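You operate a simulated robot arm through the tools that you are given. There is no shell and no other tool. Be economical: measure what you need, move in short steps, check, and stop when the job is done.

You run a simulated robot arm. Do the job below in one go: nothing can be reset, and whatever is moved stays where it is left.

TASK
Fit the hand pump in the cask and pump one litre into the bucket.
Fine: free the small bung with the key first so that air gets in; key back on the tool stand; spill nothing.
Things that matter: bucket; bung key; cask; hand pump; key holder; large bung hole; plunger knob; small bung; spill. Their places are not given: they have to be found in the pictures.

Only the result counts: the job must be done as asked and must still hold three seconds after the hand-in. Knocking over, shifting, dropping, spilling or breaking anything else fails it.

THE ROBOT
A 7-joint arm with a two-finger parallel gripper, fixed in place. Base frame: the origin is at the foot of the arm, x ahead of it, y to its left, z up. Readings come in cm, degrees, newtons and seconds.
With the tool pointing down near the work surface it reaches from about 10 to 78 cm from the base axis. Its first joint turns from -115.0 to 115.0 degrees. Payload 3.91 kg.
The tool frame sits at the grasp point between the pads (the TCP): z along the fingers, y along the line on which they close. The tips reach 3 cm beyond it. The gripper opens to 11 cm. The fingers are 2 cm wide and 1 cm thick; the gripper's body (4.8 by 11.2 cm) begins 5.5 cm behind the TCP.
Orientation is that of the tool frame in the base frame, as [roll, pitch, yaw] about the fixed x, y, z axes, in that order (R = Rz(yaw) Ry(pitch) Rx(roll)). With the fingers straight down and closing along the base's y, the tool's x points along the base's -x, its y along +y and its z along -z.

THE INTERFACE
- The arm moves only by the tool step_arm. Its argument "deltas" is a list of rows, each a list of 7 numbers: the shift along the base's x, y, z in cm, then the turn, a rotation vector about the base's x, y, z in rad, then the opening, from 0 (shut) to 1 (fully open). In form: [[dx, dy, dz, wx, wy, wz, hand], ...]. A call has 1 to 12 rows; each row shifts and turns the commanded pose from where the row before left it. A row lasts 0.2 s, in which the tool goes at most 5 cm and 8.6 degrees; a call with a longer step from one row to the next is refused whole, and so is a gripper value outside its range. A pose out of reach is approached as far as the arm can. The call stops where the force on the tool passes 40 N (or 10 N more than at its start, if that is more) or the arm is blocked; 0.2 s more then pass. The fingers move at their own pace (about 15.3 cm/s each) and stop on an object; they squeeze with about 41 N. The grip force told is the motor's: it shows also when the fingers shut on nothing. Time passes only in rows, and 0.2 s behind the last, so rows that do not move let the fingers close. It gives the time, the measured TCP pose, the force on the tool (base axes), the opening and the grip force at its end, in the units of the frame above (readings bear some noise), with the torque about the TCP (base axes, N m) and any sound that the robot's microphone picked up.
- Cameras (640 x 400 px; columns grow to the right, rows downward): "scene" is fixed at [21.91, 65.2, 156.68]; the picture's right is [-0.71, -0.71, 0.00], its down [-0.41, 0.41, -0.81] and it looks along [0.57, -0.58, -0.58] (base axes); focal length 242 px, centre (320, 200). "wrist" rides on the gripper at [7.2, 1.7, -10.3] in the tool frame; the picture's right is [-0.23, 0.97, 0.00], its down [-0.76, -0.18, -0.62] and it looks along [-0.61, -0.14, 0.78] (tool axes); focal length 222 px, centre (320, 200).
- capture(camera): a new picture of that camera. No time passes.
- move_column(by): slides the trunk up (or, below 0, down) by that many cm; the arm rides with it, the base frame stays. It gives what a move gives, with no picture.
- probe_pixels(camera, pixels): for up to 12 pixels [column, row] of the newest picture of that camera ("zoom" is the newest enlarged one), the place [x, y, z] in the base frame of the surface seen there, good to about 0.3 cm. No time passes.
- inspect(camera, box): a new picture of the part [left, top, right, bottom] of that camera's present view, enlarged. No time passes.
- hand_in(): hands the job in; it is judged then, once.

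Work in short steps. Measure before you move; look again where a grasp or a placing could have gone wrong, and mend it. You have 80 turns and 54 pictures in all, those below and enlarged ones among them. Open the gripper and draw the arm clear of the work before you hand the job in, unless the task says otherwise; then end with one line.

The tools are called after ">>>" by a JSON object that holds its "api" and its "payload". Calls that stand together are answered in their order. step_arm: Moves the arm, as the interface text tells. Its arguments: {"type":"object","properties":{"deltas":{"type":"array","items":{"type":"array","items":{"type":"number"}}}},"required":["deltas"]} The other tools are called the same way: move_column (by) slides the trunk up or down; capture (camera) takes a picture; probe_pixels (camera, pixels) gives the place of the surface under pixels of a picture; inspect (camera, box) takes an enlarged picture of a part of a camera's view; hand_in () hands the job in.

At the start:

```text
time_s: 0.0
tool_pos: [66.6, 0.41, 142.18]
tcp_rot: [-179.9, 0.0, -179.9]
ft_force: [0.5, 0.3, 0.7]
ft_torque: [0.0, 0.02, 0.0]
width: 11.0
finger_force: 0.1
trunk travel left (down, up): [-80.0, 19.0]
```

scene: 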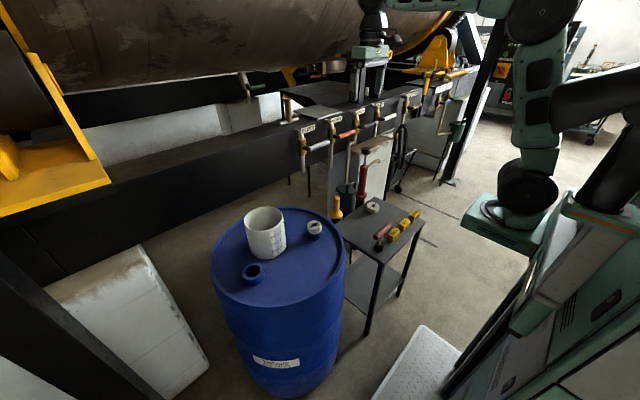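
wrist: 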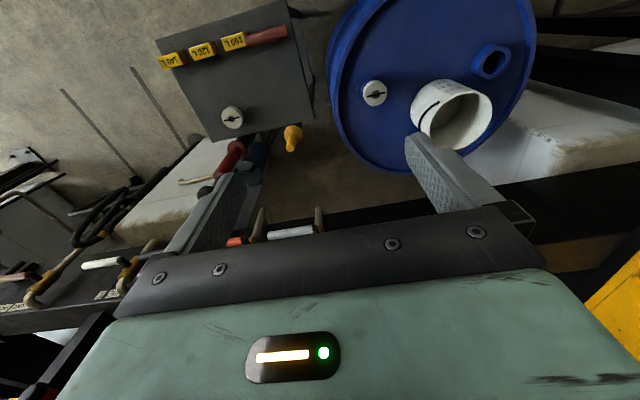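

The scene shows a blue cask near (275,270) with a bucket on it, a small bung near (314,228), a large hole near (254,272), and a tool stand near (380,230). I'll enlarge these.

>>> {"api": "inspect", "payload": {"camera": "scene", "box": [200, 190, 360, 290]}}

>>> {"api": "inspect", "payload": {"camera": "scene", "box": [290, 100, 450, 280]}}

>>> {"api": "inspect", "payload": {"camera": "wrist", "box": [140, 0, 340, 190]}}

>>> {"api": "probe_pixels", "payload": {"camera": "scene", "pixels": [[314, 223], [315, 236], [254, 268], [253, 282], [263, 210], [265, 240], [230, 240], [300, 280], [370, 206], [380, 240], [393, 234], [362, 190]]}}

```text
4.00 times, centred on (280, 240) of scene
```

zoom: 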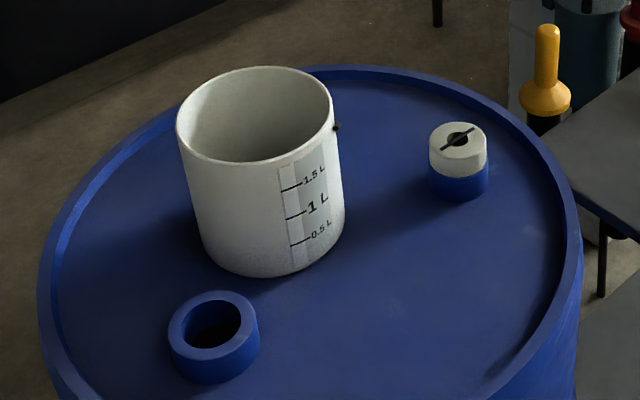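

```text
2.22 times, centred on (370, 190) of scene
```

zoom: 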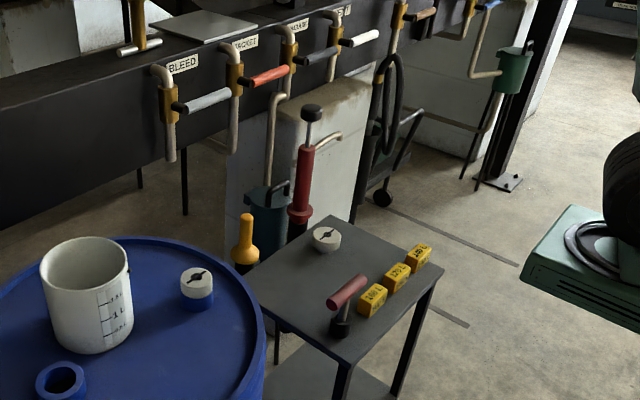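

```text
2.11 times, centred on (240, 95) of wrist
```

zoom: 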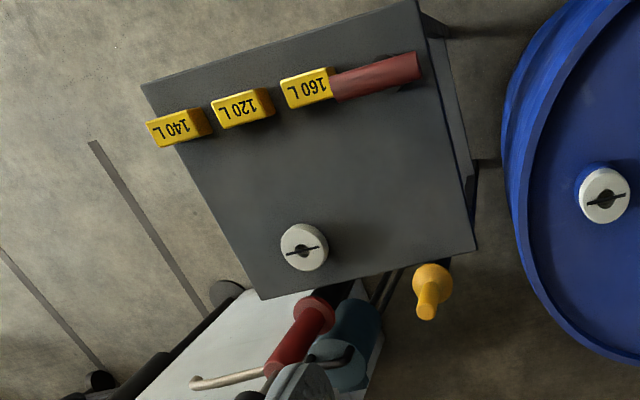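

```text
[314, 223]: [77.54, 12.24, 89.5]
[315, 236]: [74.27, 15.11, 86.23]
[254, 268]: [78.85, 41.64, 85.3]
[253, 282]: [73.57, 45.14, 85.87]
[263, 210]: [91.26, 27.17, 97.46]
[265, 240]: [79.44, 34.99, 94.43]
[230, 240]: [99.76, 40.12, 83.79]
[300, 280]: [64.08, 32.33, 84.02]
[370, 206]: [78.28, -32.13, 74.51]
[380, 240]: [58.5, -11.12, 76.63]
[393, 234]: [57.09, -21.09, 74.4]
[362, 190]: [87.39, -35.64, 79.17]
```

The pump (red body, black knob) seems to stand behind the tool stand near (368,165). I'll zoom in there and on the key.

>>> {"api": "inspect", "payload": {"camera": "scene", "box": [320, 140, 400, 220]}}

>>> {"api": "probe_pixels", "payload": {"camera": "zoom", "pixels": [[366, 80], [370, 180], [365, 280], [365, 345], [420, 175], [400, 180], [450, 165], [220, 330], [140, 440], [365, 100], [480, 150], [372, 240]]}}

>>> {"api": "inspect", "payload": {"camera": "scene", "box": [345, 190, 435, 270]}}

```text
5.00 times, centred on (360, 180) of scene
```

zoom: 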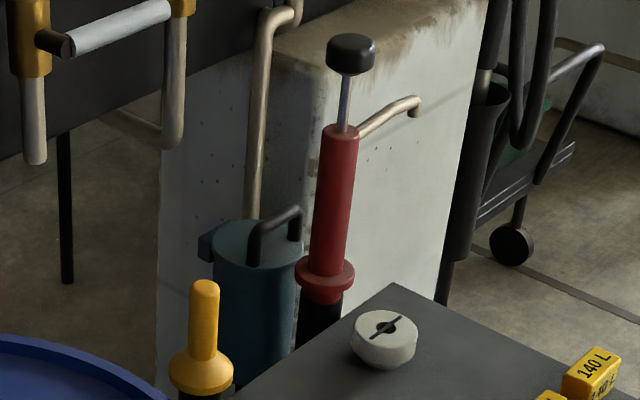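

```text
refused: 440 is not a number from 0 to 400
```

```text
5.00 times, centred on (390, 230) of scene
```

zoom: 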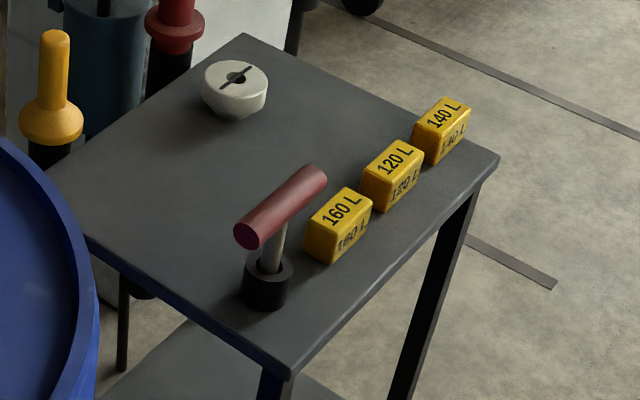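

The zoom shows the key (red T handle) standing in a black holder. I'll measure the key, stand, and pump points.

>>> {"api": "probe_pixels", "payload": {"camera": "zoom", "pixels": [[250, 236], [280, 205], [314, 172], [268, 262], [262, 300], [235, 72], [233, 110], [340, 210], [60, 40], [55, 120], [240, 36], [493, 158]]}}

>>> {"api": "inspect", "payload": {"camera": "scene", "box": [320, 130, 420, 210]}}

```text
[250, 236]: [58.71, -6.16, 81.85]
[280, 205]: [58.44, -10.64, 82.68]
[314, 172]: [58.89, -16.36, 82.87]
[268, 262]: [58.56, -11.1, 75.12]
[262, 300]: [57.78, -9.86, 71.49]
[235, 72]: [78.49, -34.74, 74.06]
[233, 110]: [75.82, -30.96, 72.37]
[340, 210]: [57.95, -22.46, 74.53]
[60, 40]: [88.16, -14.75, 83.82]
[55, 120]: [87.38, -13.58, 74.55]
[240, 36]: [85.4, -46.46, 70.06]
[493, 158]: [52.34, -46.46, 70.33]
```

```text
5.00 times, centred on (370, 170) of scene
```

zoom: 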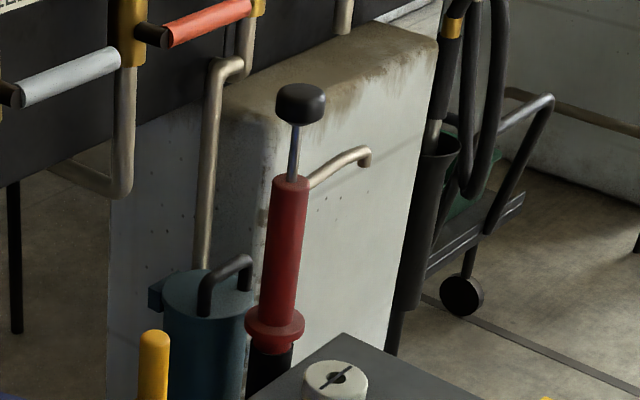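

>>> {"api": "probe_pixels", "payload": {"camera": "zoom", "pixels": [[300, 90], [300, 110], [294, 150], [290, 200], [282, 250], [275, 310], [275, 335], [270, 370], [318, 180], [345, 157], [366, 158], [210, 290]]}}

>>> {"api": "inspect", "payload": {"camera": "wrist", "box": [170, 120, 330, 220]}}

```text
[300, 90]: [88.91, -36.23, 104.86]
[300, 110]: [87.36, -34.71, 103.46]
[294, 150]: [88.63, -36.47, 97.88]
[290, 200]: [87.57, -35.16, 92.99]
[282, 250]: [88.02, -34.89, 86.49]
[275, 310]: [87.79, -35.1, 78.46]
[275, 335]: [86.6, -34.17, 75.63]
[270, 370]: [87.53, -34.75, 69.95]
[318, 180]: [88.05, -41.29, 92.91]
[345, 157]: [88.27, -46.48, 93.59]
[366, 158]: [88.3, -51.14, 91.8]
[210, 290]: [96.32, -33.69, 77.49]
```

```text
4.00 times, centred on (250, 170) of wrist
```

zoom: 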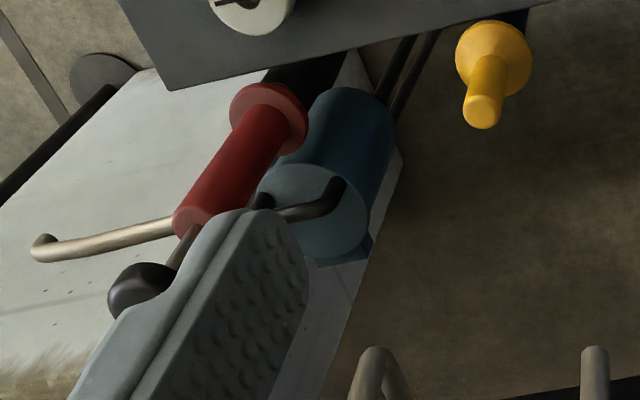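

I'll measure the bung slot and the wells from the first zoom region, since the slot direction decides how the key goes in.

>>> {"api": "inspect", "payload": {"camera": "scene", "box": [298, 212, 330, 248]}}

>>> {"api": "inspect", "payload": {"camera": "wrist", "box": [350, 70, 400, 110]}}

```text
11.11 times, centred on (314, 230) of scene
```

zoom: 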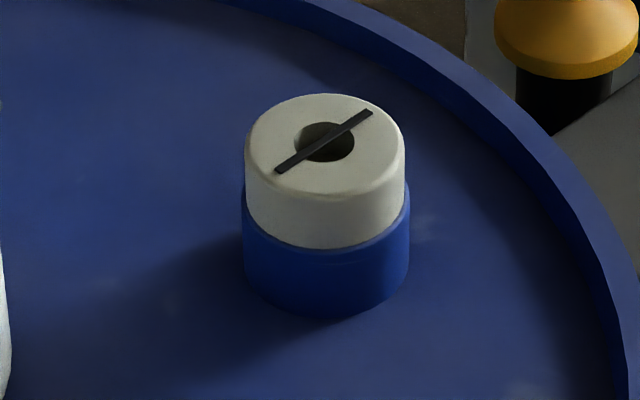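

```text
10.00 times, centred on (375, 90) of wrist
```

zoom: 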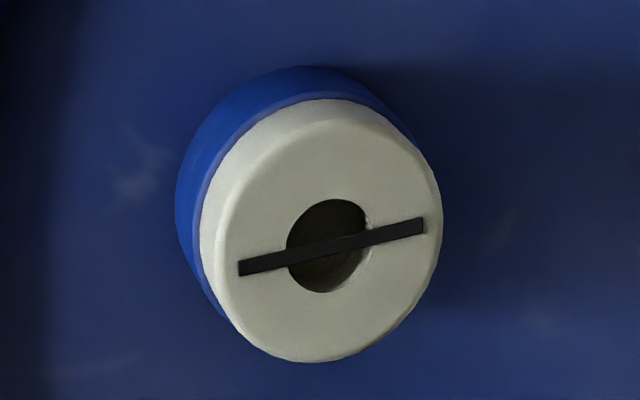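

Now measuring the slot ends, the socket, and the rim.

>>> {"api": "probe_pixels", "payload": {"camera": "zoom", "pixels": [[242, 268], [420, 226], [325, 270], [330, 245], [330, 115], [300, 350], [225, 230], [435, 250]]}}

>>> {"api": "probe_pixels", "payload": {"camera": "wrist", "pixels": [[487, 55], [505, 65], [470, 62], [490, 45], [425, 90], [487, 95], [455, 85], [452, 143], [451, 110]]}}

>>> {"api": "inspect", "payload": {"camera": "wrist", "box": [400, 30, 530, 160]}}

```text
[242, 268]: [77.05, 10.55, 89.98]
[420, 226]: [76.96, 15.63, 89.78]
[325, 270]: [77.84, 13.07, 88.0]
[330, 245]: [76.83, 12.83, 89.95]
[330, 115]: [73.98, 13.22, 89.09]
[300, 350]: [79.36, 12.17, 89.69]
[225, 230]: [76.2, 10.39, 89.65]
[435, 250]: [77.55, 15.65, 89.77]
```

```text
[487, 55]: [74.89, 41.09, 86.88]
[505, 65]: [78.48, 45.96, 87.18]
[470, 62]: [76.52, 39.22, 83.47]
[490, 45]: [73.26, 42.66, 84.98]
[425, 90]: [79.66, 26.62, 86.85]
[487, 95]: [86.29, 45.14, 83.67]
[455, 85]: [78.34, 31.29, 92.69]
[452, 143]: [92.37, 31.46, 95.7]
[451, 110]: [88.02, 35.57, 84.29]
```

```text
3.08 times, centred on (465, 95) of wrist
```

zoom: 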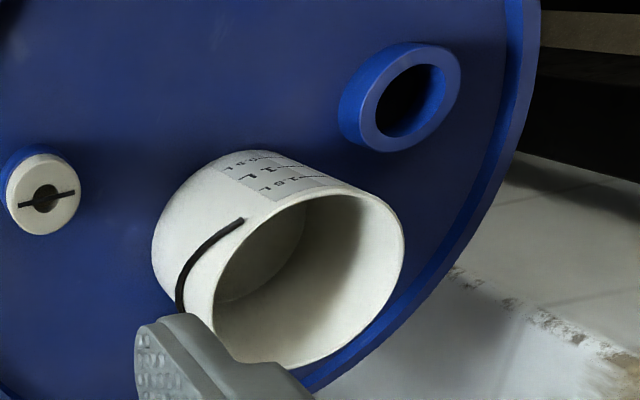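

Measuring the large hole ring and the bucket rim from this zoom.

>>> {"api": "probe_pixels", "payload": {"camera": "zoom", "pixels": [[372, 125], [450, 70], [385, 75], [440, 115], [365, 110], [425, 50], [398, 250], [225, 290], [300, 198], [340, 340], [300, 365], [270, 270]]}}

>>> {"api": "move_column", "payload": {"by": -20}}

```text
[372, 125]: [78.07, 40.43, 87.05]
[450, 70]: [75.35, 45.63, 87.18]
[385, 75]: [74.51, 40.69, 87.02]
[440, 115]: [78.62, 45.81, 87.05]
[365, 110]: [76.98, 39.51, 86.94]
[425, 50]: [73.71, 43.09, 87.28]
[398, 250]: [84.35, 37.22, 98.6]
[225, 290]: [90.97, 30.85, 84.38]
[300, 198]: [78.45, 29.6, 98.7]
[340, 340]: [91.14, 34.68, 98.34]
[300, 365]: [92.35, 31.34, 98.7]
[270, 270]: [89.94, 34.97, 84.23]
```

```text
time_s: 2.2
tool_pos: [66.62, 0.53, 122.19]
tcp_rot: [180.0, 0.0, 180.0]
ft_force: [-0.9, 0.1, -0.4]
ft_torque: [0.0, 0.02, 0.0]
width: 11.01
finger_force: 0.1
trunk travel left (down, up): [-60.0, 39.0]
```

The hole is at about (76.7, 43.0, 87.1). The bucket centre is about (85.4, 30.2) with its rim at 98.6, and the bung is at (77.0, 13.1, 89.8). I'll go above the key and turn so the fingers close along x.

>>> {"api": "step_arm", "payload": {"deltas": [[-0.72, -1.05, -1, 0, 0, -0.1428, 1], [-0.72, -1.05, -1, 0, 0, -0.1428, 1], [-0.72, -1.05, -1, 0, 0, -0.1428, 1], [-0.72, -1.05, -1, 0, 0, -0.1428, 1], [-0.72, -1.05, -1, 0, 0, -0.1428, 1], [-0.72, -1.05, -1, 0, 0, -0.1428, 1], [-0.72, -1.05, -1, 0, 0, -0.1428, 1], [-0.72, -1.05, -1, 0, 0, -0.1428, 1], [-0.72, -1.05, -1, 0, 0, -0.1428, 1], [-0.72, -1.05, -1, 0, 0, -0.1428, 1], [-0.72, -1.05, -1, 0, 0, -0.1428, 1], [0, 0, 0, 0, 0, 0, 1]]}}

>>> {"api": "capture", "payload": {"camera": "wrist"}}

>>> {"api": "capture", "payload": {"camera": "scene"}}

```text
time_s: 4.8
tool_pos: [58.84, -11.2, 110.97]
tcp_rot: [-179.9, 0.0, 90.0]
ft_force: [-0.5, 0.0, 0.2]
ft_torque: [0.0, 0.03, 0.01]
width: 11.0
finger_force: 0.0
trunk travel left (down, up): [-60.0, 39.0]
```

```text
41 pictures are left
```

wrist: 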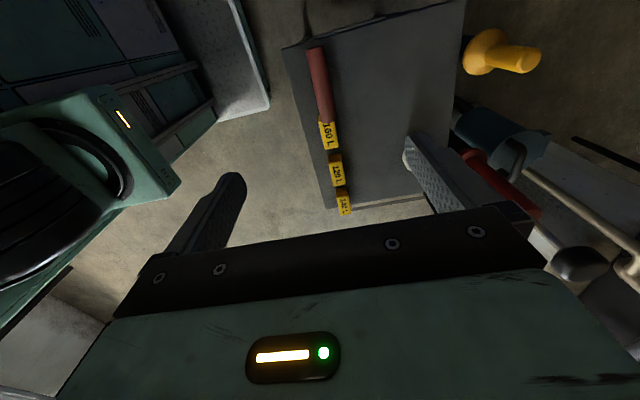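

```text
40 pictures are left
```

scene: 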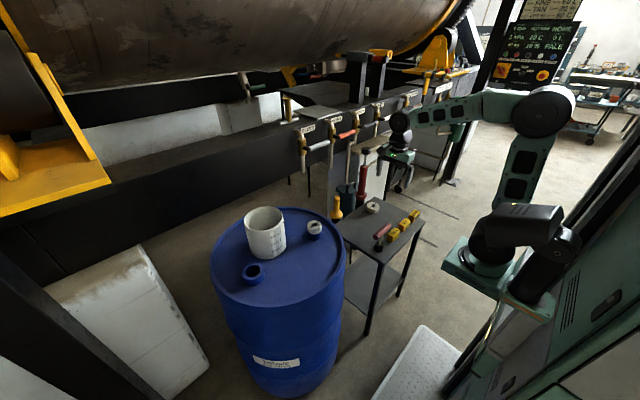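

A board at the upper right (540,40) may hold instructions, so I'll zoom in. I'll also measure the key in the wrist view around (320,85).

>>> {"api": "inspect", "payload": {"camera": "scene", "box": [490, 0, 590, 95]}}

>>> {"api": "inspect", "payload": {"camera": "wrist", "box": [280, 30, 380, 230]}}

>>> {"api": "probe_pixels", "payload": {"camera": "wrist", "pixels": [[317, 52], [320, 70], [323, 95], [326, 115], [309, 70], [330, 70], [329, 128]]}}

```text
4.21 times, centred on (540, 48) of scene
```

zoom: 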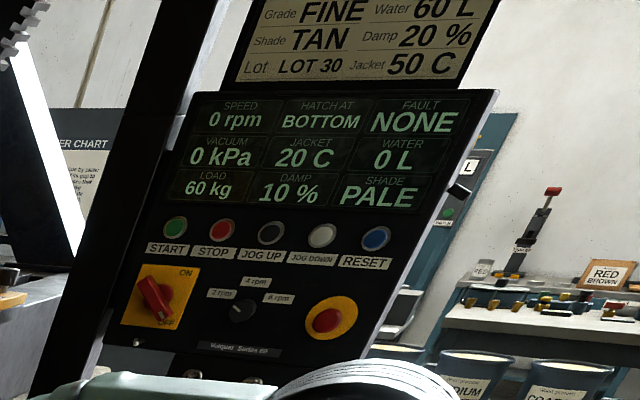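

```text
2.00 times, centred on (330, 130) of wrist
```

zoom: 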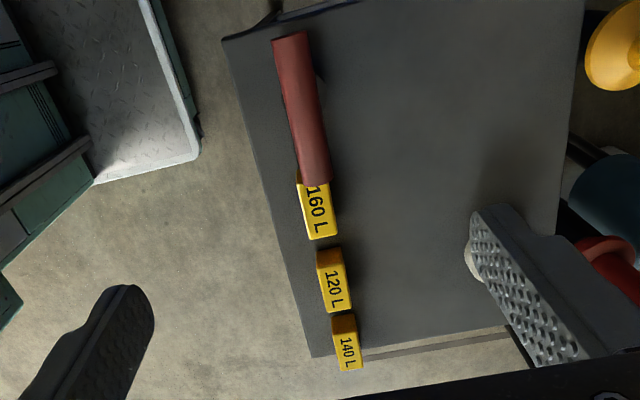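

```text
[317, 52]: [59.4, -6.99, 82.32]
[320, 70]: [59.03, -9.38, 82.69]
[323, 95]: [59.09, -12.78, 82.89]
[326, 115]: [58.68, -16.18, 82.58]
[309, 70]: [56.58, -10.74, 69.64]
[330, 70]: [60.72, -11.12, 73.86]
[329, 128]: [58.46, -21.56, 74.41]
```

The panels are background only. The key handle runs along y with its centre at about (59.0, -11.3) and top at z 82.7. I'll go down over it with the fingers open.

>>> {"api": "step_arm", "payload": {"deltas": [[0.1, -0.1, -4, 0, 0, 0, 1], [0, 0, -4, 0, 0, 0, 1], [0, 0, -4, 0, 0, 0, 1], [0, 0, -4, 0, 0, 0, 1], [0, 0, -4, 0, 0, 0, 1], [0, 0, -4, 0, 0, 0, 1], [0, 0, -3, 0, 0, 0, 1], [0, 0, -2.2, 0, 0, 0, 1], [0, 0, 0, 0, 0, 0, 1]]}}

>>> {"api": "capture", "payload": {"camera": "wrist"}}

```text
time_s: 6.8
tool_pos: [58.9, -11.07, 81.79]
tcp_rot: [-179.9, 0.1, 90.1]
ft_force: [-0.1, -0.7, -0.4]
ft_torque: [-0.01, -0.01, 0.0]
width: 11.0
finger_force: 0.0
trunk travel left (down, up): [-60.0, 39.0]
```

```text
37 pictures are left
```

wrist: 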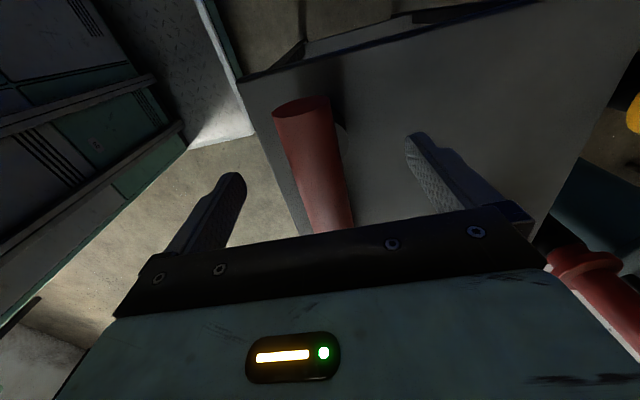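

The handle lies between the fingers, so I'll close on it and wait.

>>> {"api": "step_arm", "payload": {"deltas": [[0, 0, 0, 0, 0, 0, 0.2], [0, 0, 0, 0, 0, 0, 0.1], [0, 0, 0, 0, 0, 0, 0.1], [0, 0, 0, 0, 0, 0, 0.1]]}}

```text
time_s: 7.8
tool_pos: [58.75, -11.03, 81.81]
tcp_rot: [-179.8, 0.0, 90.1]
ft_force: [-0.3, 0.7, 0.1]
ft_torque: [0.05, 0.01, 0.01]
width: 2.7
finger_force: 41.0
trunk travel left (down, up): [-60.0, 39.0]
```

Gripped at width 2.7 with 41 N. I'll lift straight up.

>>> {"api": "step_arm", "payload": {"deltas": [[0, 0, 1, 0, 0, 0, 0], [0, 0, 2, 0, 0, 0, 0], [0, 0, 3, 0, 0, 0, 0], [0, 0, 4, 0, 0, 0, 0], [0, 0, 4, 0, 0, 0, 0], [0, 0, 4, 0, 0, 0, 0], [0, 0, 4, 0, 0, 0, 0], [0, 0, 3, 0, 0, 0, 0], [0, 0, 0, 0, 0, 0, 0]]}}

>>> {"api": "capture", "payload": {"camera": "scene"}}

>>> {"api": "inspect", "payload": {"camera": "scene", "box": [340, 150, 420, 260]}}

```text
time_s: 9.8
tool_pos: [58.7, -11.24, 106.85]
tcp_rot: [-180.0, 0.0, 90.0]
ft_force: [-0.1, -0.3, -2.7]
ft_torque: [0.02, -0.01, 0.03]
width: 2.7
finger_force: 41.1
trunk travel left (down, up): [-60.0, 39.0]
```

```text
36 pictures are left
```

scene: 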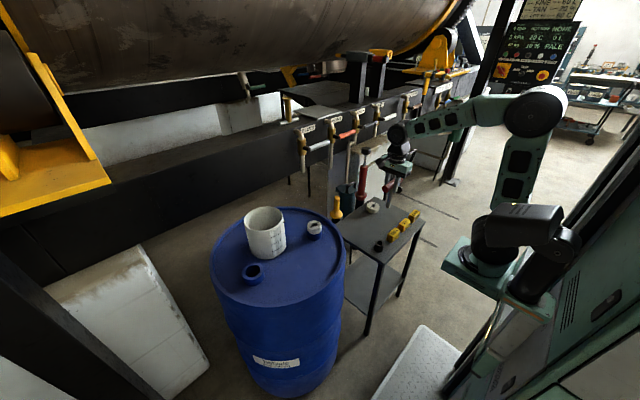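

```text
3.64 times, centred on (380, 205) of scene
```

zoom: 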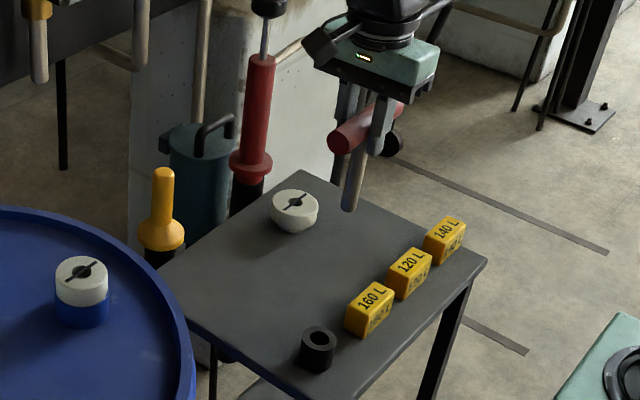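

The key is out. I'll measure the holder opening near zoom (318,335) and the key tip near (348,205).

>>> {"api": "probe_pixels", "payload": {"camera": "zoom", "pixels": [[306, 338], [332, 340], [318, 327], [316, 347], [318, 336], [347, 207], [351, 195], [358, 165], [345, 140], [392, 112]]}}

>>> {"api": "inspect", "payload": {"camera": "scene", "box": [414, 172, 444, 215]}}

>>> {"api": "inspect", "payload": {"camera": "scene", "box": [376, 170, 404, 212]}}

```text
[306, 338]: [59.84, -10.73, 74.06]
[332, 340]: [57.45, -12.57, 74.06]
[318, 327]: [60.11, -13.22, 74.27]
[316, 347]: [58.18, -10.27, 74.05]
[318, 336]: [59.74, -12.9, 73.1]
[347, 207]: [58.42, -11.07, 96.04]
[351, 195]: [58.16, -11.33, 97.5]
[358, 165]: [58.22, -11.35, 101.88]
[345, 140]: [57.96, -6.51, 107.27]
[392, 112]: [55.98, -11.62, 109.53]
```

```text
9.30 times, centred on (429, 194) of scene
```

zoom: 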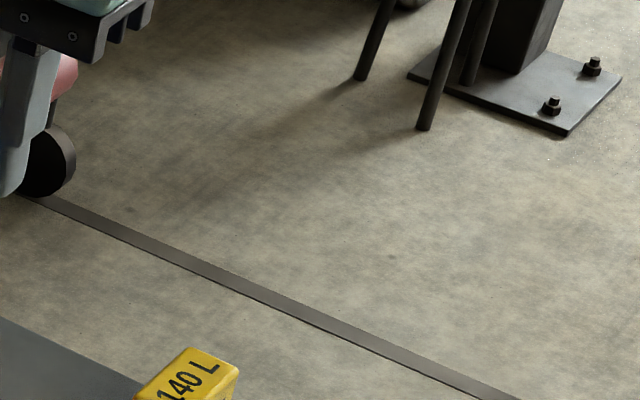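

```text
9.52 times, centred on (390, 191) of scene
```

zoom: 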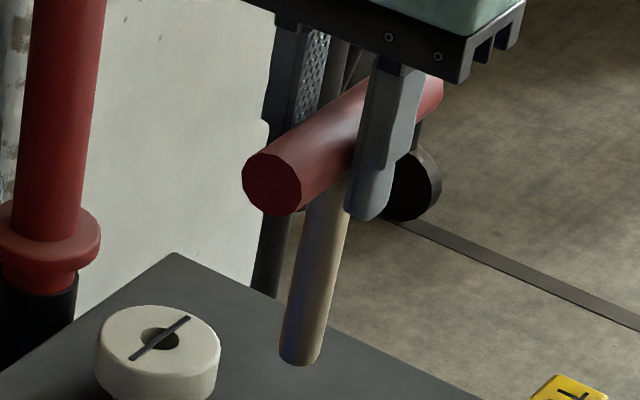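

The key is a round peg whose tip is about 11 cm below the TCP. I'll measure the shaft axis and tip more closely in this zoom.

>>> {"api": "probe_pixels", "payload": {"camera": "zoom", "pixels": [[284, 345], [320, 348], [301, 360], [302, 345], [308, 310], [295, 310], [326, 310], [320, 260], [246, 180], [275, 210], [440, 100], [300, 362]]}}

```text
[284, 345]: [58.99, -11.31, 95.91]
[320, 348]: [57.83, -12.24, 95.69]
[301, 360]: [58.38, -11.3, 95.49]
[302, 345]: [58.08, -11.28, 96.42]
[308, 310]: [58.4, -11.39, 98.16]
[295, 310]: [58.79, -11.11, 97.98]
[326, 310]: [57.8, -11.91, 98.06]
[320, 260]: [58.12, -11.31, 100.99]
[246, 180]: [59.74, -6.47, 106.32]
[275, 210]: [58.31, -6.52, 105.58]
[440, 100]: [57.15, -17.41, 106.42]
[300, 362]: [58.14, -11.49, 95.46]
```

The shaft axis sits about 0.5 cm toward -y of the TCP, with its tip 11.3 cm below it. I'll carry the key over the small bung (TCP about 77.1, 13.6).

>>> {"api": "step_arm", "payload": {"deltas": [[1.84, 2.48, 0, 0, 0, 0, 0], [1.84, 2.48, 0, 0, 0, 0, 0], [1.84, 2.48, 0, 0, 0, 0, 0], [1.84, 2.48, 0, 0, 0, 0, 0], [1.84, 2.48, 0, 0, 0, 0, 0], [1.84, 2.48, 0, 0, 0, 0, 0], [1.84, 2.48, 0, 0, 0, 0, 0], [1.84, 2.48, 0, 0, 0, 0, 0], [1.84, 2.48, 0, 0, 0, 0, 0], [1.84, 2.48, 0, 0, 0, 0, 0], [0, 0, 0, 0, 0, 0, 0]]}}

>>> {"api": "inspect", "payload": {"camera": "scene", "box": [290, 160, 350, 250]}}

```text
time_s: 12.2
tool_pos: [77.28, 13.49, 106.9]
tcp_rot: [-179.9, 0.0, 90.1]
ft_force: [0.1, -0.7, -2.7]
ft_torque: [0.08, -0.04, 0.01]
width: 2.74
finger_force: 41.5
trunk travel left (down, up): [-60.0, 39.0]
```

```text
4.44 times, centred on (320, 205) of scene
```

zoom: 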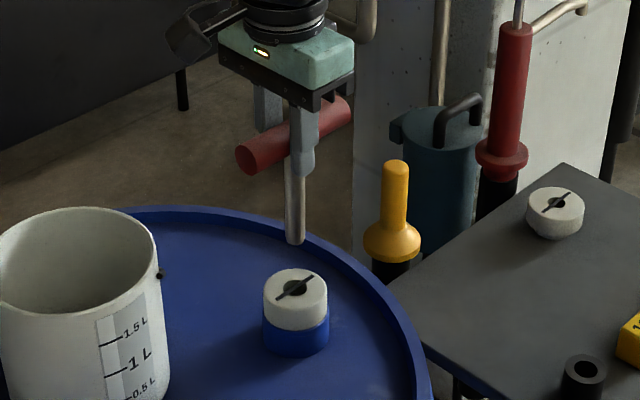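

The arm reaches. I'll lower it until the tip is about 1 cm above the bung, then measure.

>>> {"api": "step_arm", "payload": {"deltas": [[-0.1, 0.1, -2, 0, 0, 0, 0], [0, 0, -2, 0, 0, 0, 0], [0, 0, -0.5, 0, 0, 0, 0], [0, 0, 0, 0, 0, 0, 0]]}}

>>> {"api": "inspect", "payload": {"camera": "scene", "box": [296, 200, 332, 245]}}

>>> {"api": "probe_pixels", "payload": {"camera": "zoom", "pixels": [[310, 210], [310, 195], [310, 150], [330, 150], [290, 150], [270, 255], [390, 210], [320, 265], [330, 300], [250, 230], [403, 220], [340, 195]]}}

```text
time_s: 13.2
tool_pos: [77.15, 13.52, 102.52]
tcp_rot: [-179.9, 0.0, 90.1]
ft_force: [0.5, -0.2, -3.0]
ft_torque: [0.0, 0.01, 0.03]
width: 2.75
finger_force: 41.3
trunk travel left (down, up): [-60.0, 39.0]
```

```text
8.89 times, centred on (314, 222) of scene
```

zoom: 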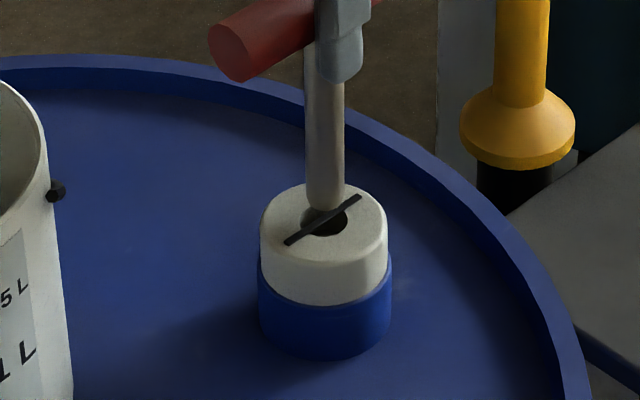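

```text
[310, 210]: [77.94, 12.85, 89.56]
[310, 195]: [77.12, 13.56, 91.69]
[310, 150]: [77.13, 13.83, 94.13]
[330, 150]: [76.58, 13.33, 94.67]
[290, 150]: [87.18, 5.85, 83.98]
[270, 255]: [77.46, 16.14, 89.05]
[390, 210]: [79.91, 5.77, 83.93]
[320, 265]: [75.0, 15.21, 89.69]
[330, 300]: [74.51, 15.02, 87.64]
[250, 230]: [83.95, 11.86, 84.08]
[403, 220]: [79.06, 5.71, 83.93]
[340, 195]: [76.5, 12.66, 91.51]
```

The tip projects onto the hole centre (about 325,220 in the zoom). I'll lower gently and watch the force.

>>> {"api": "step_arm", "payload": {"deltas": [[0, 0, -0.4, 0, 0, 0, 0], [0, 0, -0.3, 0, 0, 0, 0], [0, 0, -0.3, 0, 0, 0, 0], [0, 0, -0.3, 0, 0, 0, 0], [0, 0, -0.3, 0, 0, 0, 0], [0, 0, -0.3, 0, 0, 0, 0], [0, 0, 0, 0, 0, 0, 0]]}}

>>> {"api": "inspect", "payload": {"camera": "scene", "box": [296, 200, 332, 245]}}

```text
time_s: 14.8
tool_pos: [77.08, 13.79, 100.9]
tcp_rot: [179.8, -0.2, 90.2]
ft_force: [-1.9, 7.8, 34.7]
ft_torque: [0.26, 0.03, 0.04]
width: 2.69
finger_force: 40.7
trunk travel left (down, up): [-60.0, 39.0]
```

```text
8.89 times, centred on (314, 222) of scene
```

zoom: 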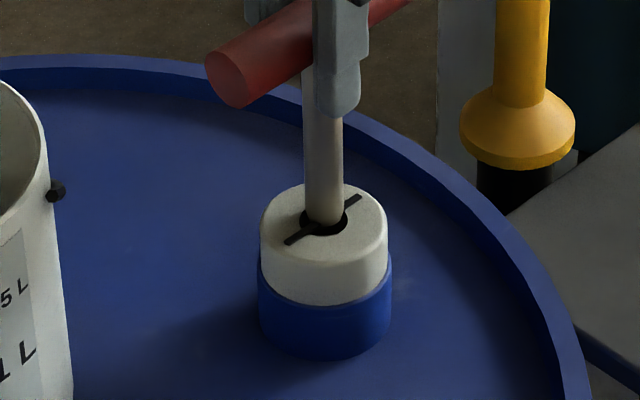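

The force is 35 N at tip z of about 89.6, with a side push toward +y. The picture also has the tip slightly beyond the hole centre, away from the camera. I'll lift a little, shift (-0.2, +0.3), and try again.

>>> {"api": "step_arm", "payload": {"deltas": [[0, 0, 0.5, 0, 0, 0, 0], [-0.2, 0.3, 0, 0, 0, 0, 0], [0, 0, -0.3, 0, 0, 0, 0], [0, 0, -0.3, 0, 0, 0, 0], [0, 0, -0.3, 0, 0, 0, 0], [0, 0, -0.2, 0, 0, 0, 0], [0, 0, 0, 0, 0, 0, 0]]}}

>>> {"api": "inspect", "payload": {"camera": "scene", "box": [296, 200, 332, 245]}}

```text
time_s: 16.4
tool_pos: [76.86, 14.12, 100.25]
tcp_rot: [179.9, -0.2, 90.2]
ft_force: [-1.5, 8.7, 34.9]
ft_torque: [0.17, 0.03, 0.04]
width: 2.74
finger_force: 40.7
trunk travel left (down, up): [-60.0, 39.0]
```

```text
8.89 times, centred on (314, 222) of scene
```

zoom: 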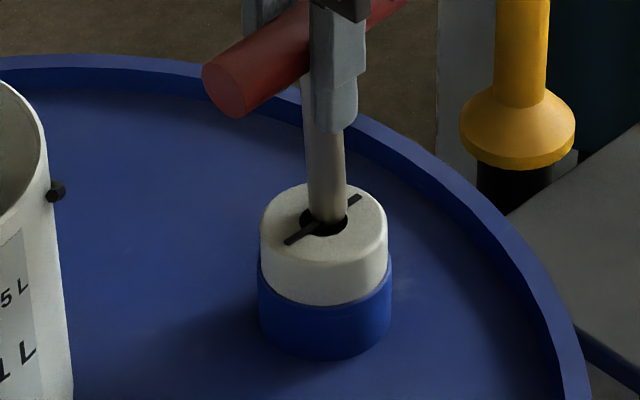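

It went in another 0.65 cm. I'll ease further toward +y, then press on gently.

>>> {"api": "step_arm", "payload": {"deltas": [[0, 0, 0.4, 0, 0, 0, 0], [0, 0.3, 0, 0, 0, 0, 0], [0, 0, -0.3, 0, 0, 0, 0], [0, 0, -0.3, 0, 0, 0, 0], [0, 0, -0.3, 0, 0, 0, 0], [0, 0, -0.2, 0, 0, 0, 0], [0, 0, 0, 0, 0, 0, 0]]}}

>>> {"api": "inspect", "payload": {"camera": "scene", "box": [296, 190, 332, 235]}}

```text
time_s: 18.0
tool_pos: [76.89, 14.46, 99.51]
tcp_rot: [179.8, -0.2, 90.1]
ft_force: [-4.2, 6.9, 37.1]
ft_torque: [0.01, -0.03, -0.04]
width: 2.72
finger_force: 41.2
trunk travel left (down, up): [-60.0, 39.0]
```

```text
8.89 times, centred on (314, 212) of scene
```

zoom: 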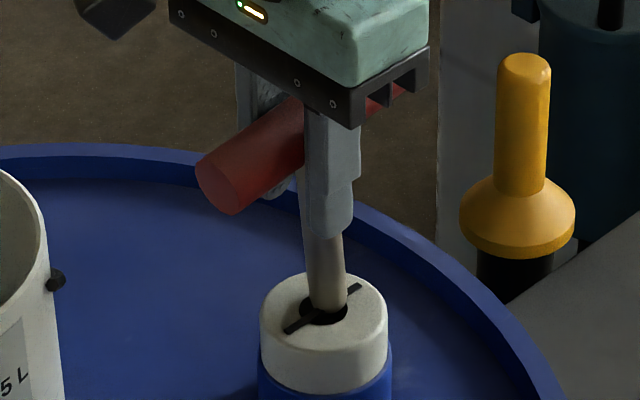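

The tip hasn't gone down, and the key has started to slip and tilt in the grip. I'll back off 3 cm and look closely at the key and the socket.

>>> {"api": "step_arm", "payload": {"deltas": [[0, 0, 1, 0, 0, 0, 0], [0, 0, 1, 0, 0, 0, 0], [0, 0, 1, 0, 0, 0, 0], [0, 0, 0.5, 0, 0, 0, 0], [0, 0, 0, 0, 0, 0, 0]]}}

>>> {"api": "inspect", "payload": {"camera": "scene", "box": [300, 190, 332, 230]}}

>>> {"api": "probe_pixels", "payload": {"camera": "zoom", "pixels": [[275, 255], [290, 200], [288, 240], [275, 180], [255, 360], [270, 365], [290, 370], [300, 350], [245, 365], [330, 325], [282, 130], [185, 110]]}}

```text
time_s: 19.2
tool_pos: [76.98, 14.25, 102.79]
tcp_rot: [-179.9, 0.0, 90.1]
ft_force: [-0.5, 0.0, -1.6]
ft_torque: [0.03, 0.01, 0.02]
width: 2.69
finger_force: 41.4
trunk travel left (down, up): [-60.0, 39.0]
```

```text
10.00 times, centred on (316, 210) of scene
```

zoom: 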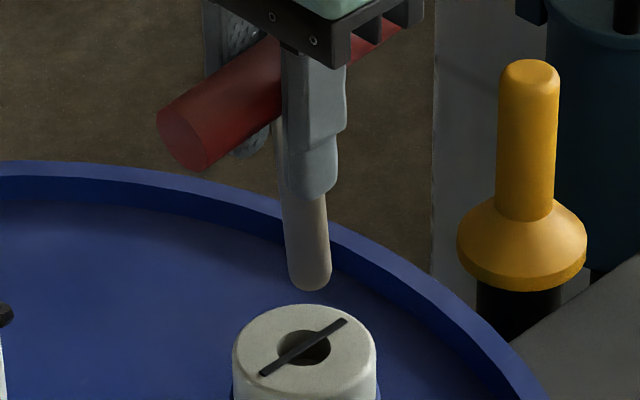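

```text
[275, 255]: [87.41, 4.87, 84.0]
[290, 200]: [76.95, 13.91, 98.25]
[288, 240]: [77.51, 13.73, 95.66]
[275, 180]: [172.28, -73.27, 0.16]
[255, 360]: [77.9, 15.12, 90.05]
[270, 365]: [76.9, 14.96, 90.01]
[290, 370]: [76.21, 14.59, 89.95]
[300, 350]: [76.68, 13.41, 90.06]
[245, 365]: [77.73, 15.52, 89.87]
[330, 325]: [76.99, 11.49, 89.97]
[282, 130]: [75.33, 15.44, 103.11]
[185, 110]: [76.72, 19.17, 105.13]
```

The key is tilted about 4° (tip toward -y) and has slid up in the fingers. I'll straighten it by turning the tool +0.066 rad about x, compensate in y, and hover just above the socket to measure without parallax.

>>> {"api": "step_arm", "payload": {"deltas": [[0, -0.25, -0.8, 0.066, 0, 0, 0], [0, 0, -0.8, 0, 0, 0, 0], [0, 0, -0.7, 0, 0, 0, 0], [0, 0, 0, 0, 0, 0, 0]]}}

>>> {"api": "inspect", "payload": {"camera": "scene", "box": [306, 205, 324, 235]}}

>>> {"api": "probe_pixels", "payload": {"camera": "zoom", "pixels": [[320, 180], [320, 165], [300, 160], [340, 160], [320, 100], [300, 100], [340, 100], [320, 30], [250, 290], [390, 200], [320, 340], [320, 195]]}}

```text
time_s: 20.2
tool_pos: [76.99, 14.06, 100.49]
tcp_rot: [-179.9, -3.8, 90.1]
ft_force: [-0.3, -0.6, -2.6]
ft_torque: [0.02, 0.0, 0.02]
width: 2.73
finger_force: 40.4
trunk travel left (down, up): [-60.0, 39.0]
```

```text
13.33 times, centred on (315, 220) of scene
```

zoom: 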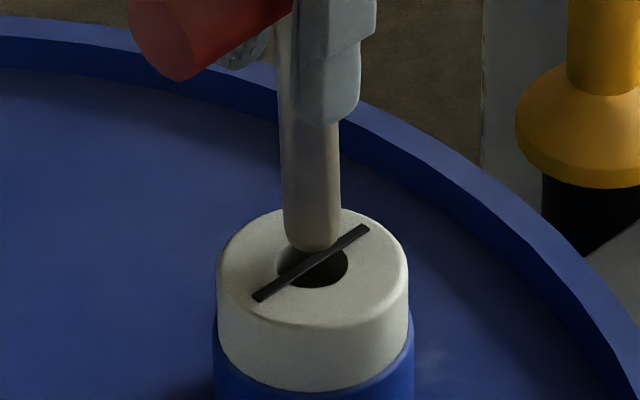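

```text
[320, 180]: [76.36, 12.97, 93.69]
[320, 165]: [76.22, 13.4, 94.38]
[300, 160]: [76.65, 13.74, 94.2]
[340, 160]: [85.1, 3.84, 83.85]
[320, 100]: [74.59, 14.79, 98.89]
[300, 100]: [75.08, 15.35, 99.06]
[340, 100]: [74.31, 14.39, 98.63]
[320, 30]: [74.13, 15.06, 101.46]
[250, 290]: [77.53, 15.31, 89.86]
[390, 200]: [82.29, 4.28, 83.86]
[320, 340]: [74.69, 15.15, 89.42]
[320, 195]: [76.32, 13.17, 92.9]
```

The side-to-side alignment is good (tip x 311 against hole 312.5). The depth offset looks like about 0.3 cm beyond the hole, so I'll shift (-0.2, +0.2) and go down 0.6 to just above contact, then compare.

>>> {"api": "step_arm", "payload": {"deltas": [[-0.2, 0.2, -0.3, 0, 0, 0, 0], [0, 0, -0.3, 0, 0, 0, 0], [0, 0, 0, 0, 0, 0, 0]]}}

>>> {"api": "inspect", "payload": {"camera": "scene", "box": [306, 205, 324, 235]}}

```text
time_s: 21.0
tool_pos: [76.8, 14.25, 99.93]
tcp_rot: [-179.9, -3.8, 90.1]
ft_force: [0.0, 0.4, -2.1]
ft_torque: [0.01, 0.02, -0.02]
width: 2.7
finger_force: 40.9
trunk travel left (down, up): [-60.0, 39.0]
```

```text
13.33 times, centred on (315, 220) of scene
```

zoom: 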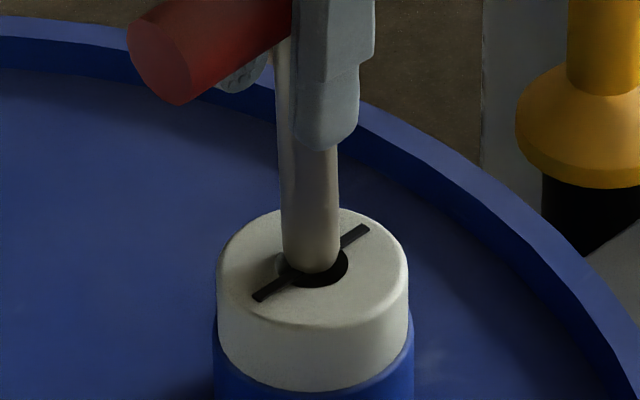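

No contact yet, and the tip bottom is at y 274 against a front rim at 287. I'll continue down in small steps and watch the force.

>>> {"api": "step_arm", "payload": {"deltas": [[0, 0, -0.2, 0, 0, 0, 0], [0, 0, 0, 0, 0, 0, 0]]}}

>>> {"api": "step_arm", "payload": {"deltas": [[0, 0, -0.15, 0, 0, 0, 0], [0, 0, 0, 0, 0, 0, 0]]}}

>>> {"api": "step_arm", "payload": {"deltas": [[0, 0, -0.15, 0, 0, 0, 0], [0, 0, 0, 0, 0, 0, 0]]}}

>>> {"api": "inspect", "payload": {"camera": "scene", "box": [306, 205, 324, 235]}}

```text
time_s: 21.6
tool_pos: [76.81, 14.42, 99.61]
tcp_rot: [-179.8, -3.8, 90.1]
ft_force: [-0.4, 0.0, -1.8]
ft_torque: [0.01, -0.03, 0.0]
width: 2.72
finger_force: 41.6
trunk travel left (down, up): [-60.0, 39.0]
```

```text
time_s: 22.2
tool_pos: [76.8, 14.27, 99.38]
tcp_rot: [-180.0, -3.7, 90.2]
ft_force: [0.2, -0.2, -1.8]
ft_torque: [0.01, 0.01, 0.01]
width: 2.71
finger_force: 40.7
trunk travel left (down, up): [-60.0, 39.0]
```

```text
time_s: 22.8
tool_pos: [76.77, 14.24, 99.3]
tcp_rot: [-180.0, -3.8, 90.1]
ft_force: [0.7, 0.3, -2.1]
ft_torque: [0.01, -0.01, -0.01]
width: 2.69
finger_force: 40.7
trunk travel left (down, up): [-60.0, 39.0]
```

```text
13.33 times, centred on (315, 220) of scene
```

zoom: 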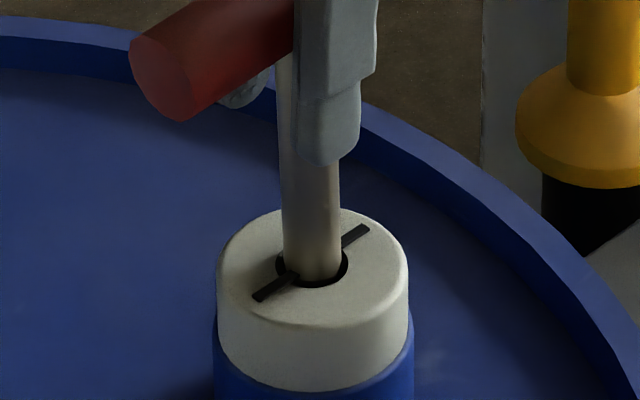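

Still no contact, and a dark ring shows evenly round the shaft, so it looks centred. I'll keep going down.

>>> {"api": "step_arm", "payload": {"deltas": [[0, 0, -0.2, 0, 0, 0, 0], [0, 0, -0.2, 0, 0, 0, 0], [0, 0, 0, 0, 0, 0, 0]]}}

>>> {"api": "step_arm", "payload": {"deltas": [[0, 0, -0.2, 0, 0, 0, 0], [0, 0, -0.2, 0, 0, 0, 0], [0, 0, 0, 0, 0, 0, 0]]}}

```text
time_s: 23.6
tool_pos: [76.76, 14.19, 98.89]
tcp_rot: [-179.9, -3.8, 90.1]
ft_force: [0.3, 0.4, -3.0]
ft_torque: [0.03, -0.03, -0.01]
width: 2.7
finger_force: 40.8
trunk travel left (down, up): [-60.0, 39.0]
```

```text
time_s: 24.4
tool_pos: [76.82, 14.22, 98.53]
tcp_rot: [-179.8, -3.8, 90.1]
ft_force: [0.1, -0.5, -1.8]
ft_torque: [0.02, 0.0, 0.0]
width: 2.72
finger_force: 40.9
trunk travel left (down, up): [-60.0, 39.0]
```

No resistance at TCP z 98.5, so the peg is going in. I'll continue until it seats.

>>> {"api": "step_arm", "payload": {"deltas": [[0, 0, -0.2, 0, 0, 0, 0], [0, 0, -0.2, 0, 0, 0, 0], [0, 0, 0, 0, 0, 0, 0]]}}

>>> {"api": "step_arm", "payload": {"deltas": [[0, 0, -0.2, 0, 0, 0, 0], [0, 0, -0.2, 0, 0, 0, 0], [0, 0, 0, 0, 0, 0, 0]]}}

>>> {"api": "inspect", "payload": {"camera": "scene", "box": [306, 205, 324, 235]}}

```text
time_s: 25.2
tool_pos: [76.81, 14.3, 98.32]
tcp_rot: [-180.0, -3.9, 90.1]
ft_force: [-0.1, 0.1, 0.4]
ft_torque: [-0.05, 0.04, -0.02]
width: 2.72
finger_force: 40.7
trunk travel left (down, up): [-60.0, 39.0]
```

```text
time_s: 26.0
tool_pos: [76.78, 14.31, 98.04]
tcp_rot: [179.6, -4.0, 90.1]
ft_force: [0.4, 1.7, 33.9]
ft_torque: [-0.16, -0.06, 0.01]
width: 2.71
finger_force: 40.7
trunk travel left (down, up): [-60.0, 39.0]
```

```text
13.33 times, centred on (315, 220) of scene
```

zoom: 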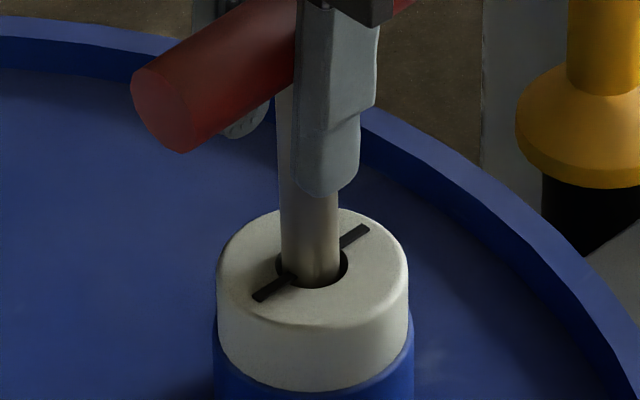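

It's seated at tip depth of about 1.6 cm with 34 N pressing. I'll ease off a little and turn counter-clockwise about the shaft axis (about 1.15 cm toward -y of the TCP), starting with about 24°.

>>> {"api": "step_arm", "payload": {"deltas": [[0, 0, 0.15, 0, 0, 0, 0], [-0.159, -0.032, 0, 0, 0, 0.14, 0], [-0.153, -0.054, 0, 0, 0, 0.14, 0], [-0.144, -0.075, 0, 0, 0, 0.14, 0], [0, 0, 0, 0, 0, 0, 0]]}}

>>> {"api": "inspect", "payload": {"camera": "scene", "box": [306, 205, 324, 235]}}

```text
time_s: 27.2
tool_pos: [76.28, 14.12, 97.77]
tcp_rot: [-179.7, -3.8, 114.2]
ft_force: [0.2, -0.3, 0.3]
ft_torque: [0.02, 0.03, 0.03]
width: 2.74
finger_force: 40.7
trunk travel left (down, up): [-60.0, 39.0]
```

```text
13.33 times, centred on (315, 220) of scene
```

zoom: 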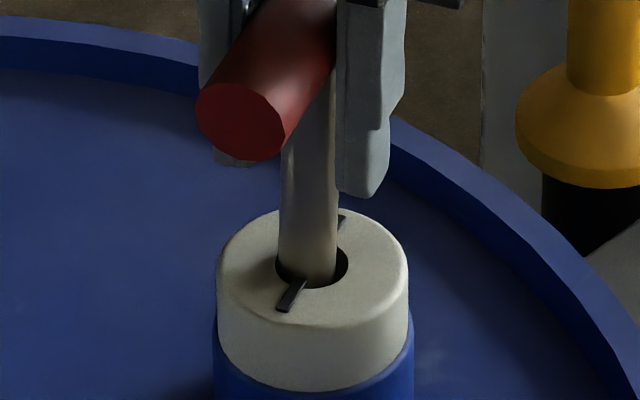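

The slot mark turned with the key. I'll continue to about 88°.

>>> {"api": "step_arm", "payload": {"deltas": [[-0.132, -0.094, 0, 0, 0, 0.14, 0], [-0.118, -0.112, 0, 0, 0, 0.14, 0], [-0.1, -0.127, 0, 0, 0, 0.14, 0], [-0.083, -0.14, 0, 0, 0, 0.14, 0], [-0.062, -0.151, 0, 0, 0, 0.14, 0], [-0.04, -0.156, 0, 0, 0, 0.14, 0], [-0.017, -0.162, 0, 0, 0, 0.14, 0], [0.004, -0.162, 0, 0, 0, 0.14, 0], [0, 0, 0, 0, 0, 0, 0]]}}

>>> {"api": "inspect", "payload": {"camera": "scene", "box": [298, 205, 332, 240]}}

```text
time_s: 29.2
tool_pos: [75.83, 12.99, 97.89]
tcp_rot: [-179.9, -3.8, 178.5]
ft_force: [0.9, 0.5, -2.0]
ft_torque: [0.01, 0.02, -0.04]
width: 2.72
finger_force: 41.3
trunk travel left (down, up): [-60.0, 39.0]
```

```text
11.43 times, centred on (315, 222) of scene
```

zoom: 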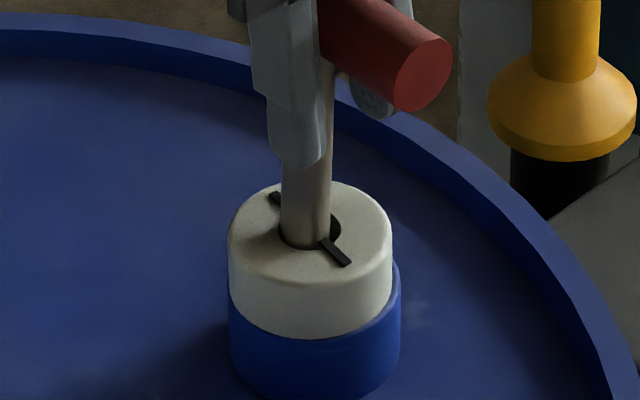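

It turned 88° and the bung now looks slightly raised or shifted. I'll measure its top.

>>> {"api": "probe_pixels", "payload": {"camera": "zoom", "pixels": [[260, 250], [300, 262], [370, 215], [345, 262], [240, 230], [310, 335], [310, 300], [310, 345], [250, 310], [390, 275]]}}

```text
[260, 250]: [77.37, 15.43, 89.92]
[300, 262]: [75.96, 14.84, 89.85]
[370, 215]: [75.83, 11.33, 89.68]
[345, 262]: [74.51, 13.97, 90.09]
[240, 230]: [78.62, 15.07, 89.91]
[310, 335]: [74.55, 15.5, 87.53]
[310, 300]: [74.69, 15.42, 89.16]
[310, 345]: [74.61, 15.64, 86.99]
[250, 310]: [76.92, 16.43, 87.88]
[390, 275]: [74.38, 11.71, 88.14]
```

The top is still at 89.9 but the bung has shifted slightly, so it may be loose. I'll turn another 48° and watch torque and sound.

>>> {"api": "step_arm", "payload": {"deltas": [[0.027, -0.159, 0, 0, 0, 0.14, 0], [0.05, -0.155, 0, 0, 0, 0.14, 0], [0.07, -0.146, 0, 0, 0, 0.14, 0], [0.09, -0.135, 0, 0, 0, 0.14, 0], [0.108, -0.121, 0, 0, 0, 0.14, 0], [0.124, -0.106, 0, 0, 0, 0.14, 0], [0, 0, 0, 0, 0, 0, 0]]}}

>>> {"api": "inspect", "payload": {"camera": "scene", "box": [298, 205, 332, 240]}}

```text
time_s: 30.8
tool_pos: [76.16, 12.1, 97.83]
tcp_rot: [-179.9, -3.8, -133.5]
ft_force: [0.5, 0.0, -2.2]
ft_torque: [-0.05, -0.01, 0.02]
width: 2.7
finger_force: 40.7
trunk travel left (down, up): [-60.0, 39.0]
```

```text
11.43 times, centred on (315, 222) of scene
```

zoom: 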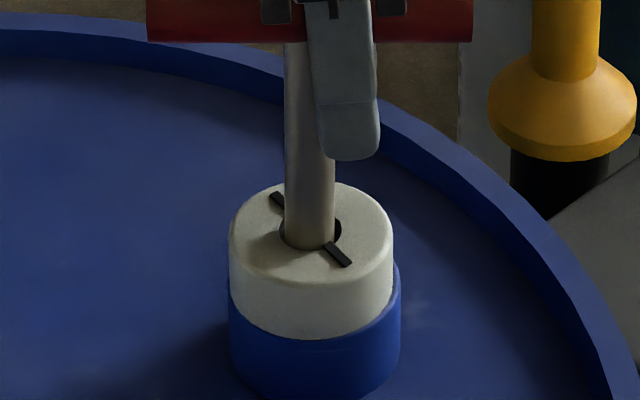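

The slot mark stopped at a clean quarter turn while the key turned on freely, so the bung is released. I'll lift the key straight out.

>>> {"api": "step_arm", "payload": {"deltas": [[0, 0, 0.5, 0, 0, 0, 0], [0, 0, 1, 0, 0, 0, 0], [0, 0, 1.5, 0, 0, 0, 0], [0, 0, 2, 0, 0, 0, 0], [0, 0, 3, 0, 0, 0, 0], [0, 0, 0, 0, 0, 0, 0]]}}

>>> {"api": "inspect", "payload": {"camera": "scene", "box": [290, 170, 350, 245]}}

```text
time_s: 32.2
tool_pos: [76.24, 12.23, 106.02]
tcp_rot: [-179.9, -3.8, -133.7]
ft_force: [0.6, 0.4, -2.0]
ft_torque: [-0.03, 0.02, 0.0]
width: 2.72
finger_force: 41.3
trunk travel left (down, up): [-60.0, 39.0]
```

```text
5.33 times, centred on (320, 208) of scene
```

zoom: 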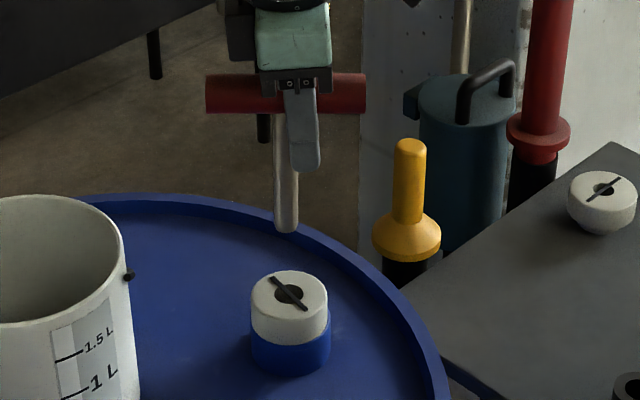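

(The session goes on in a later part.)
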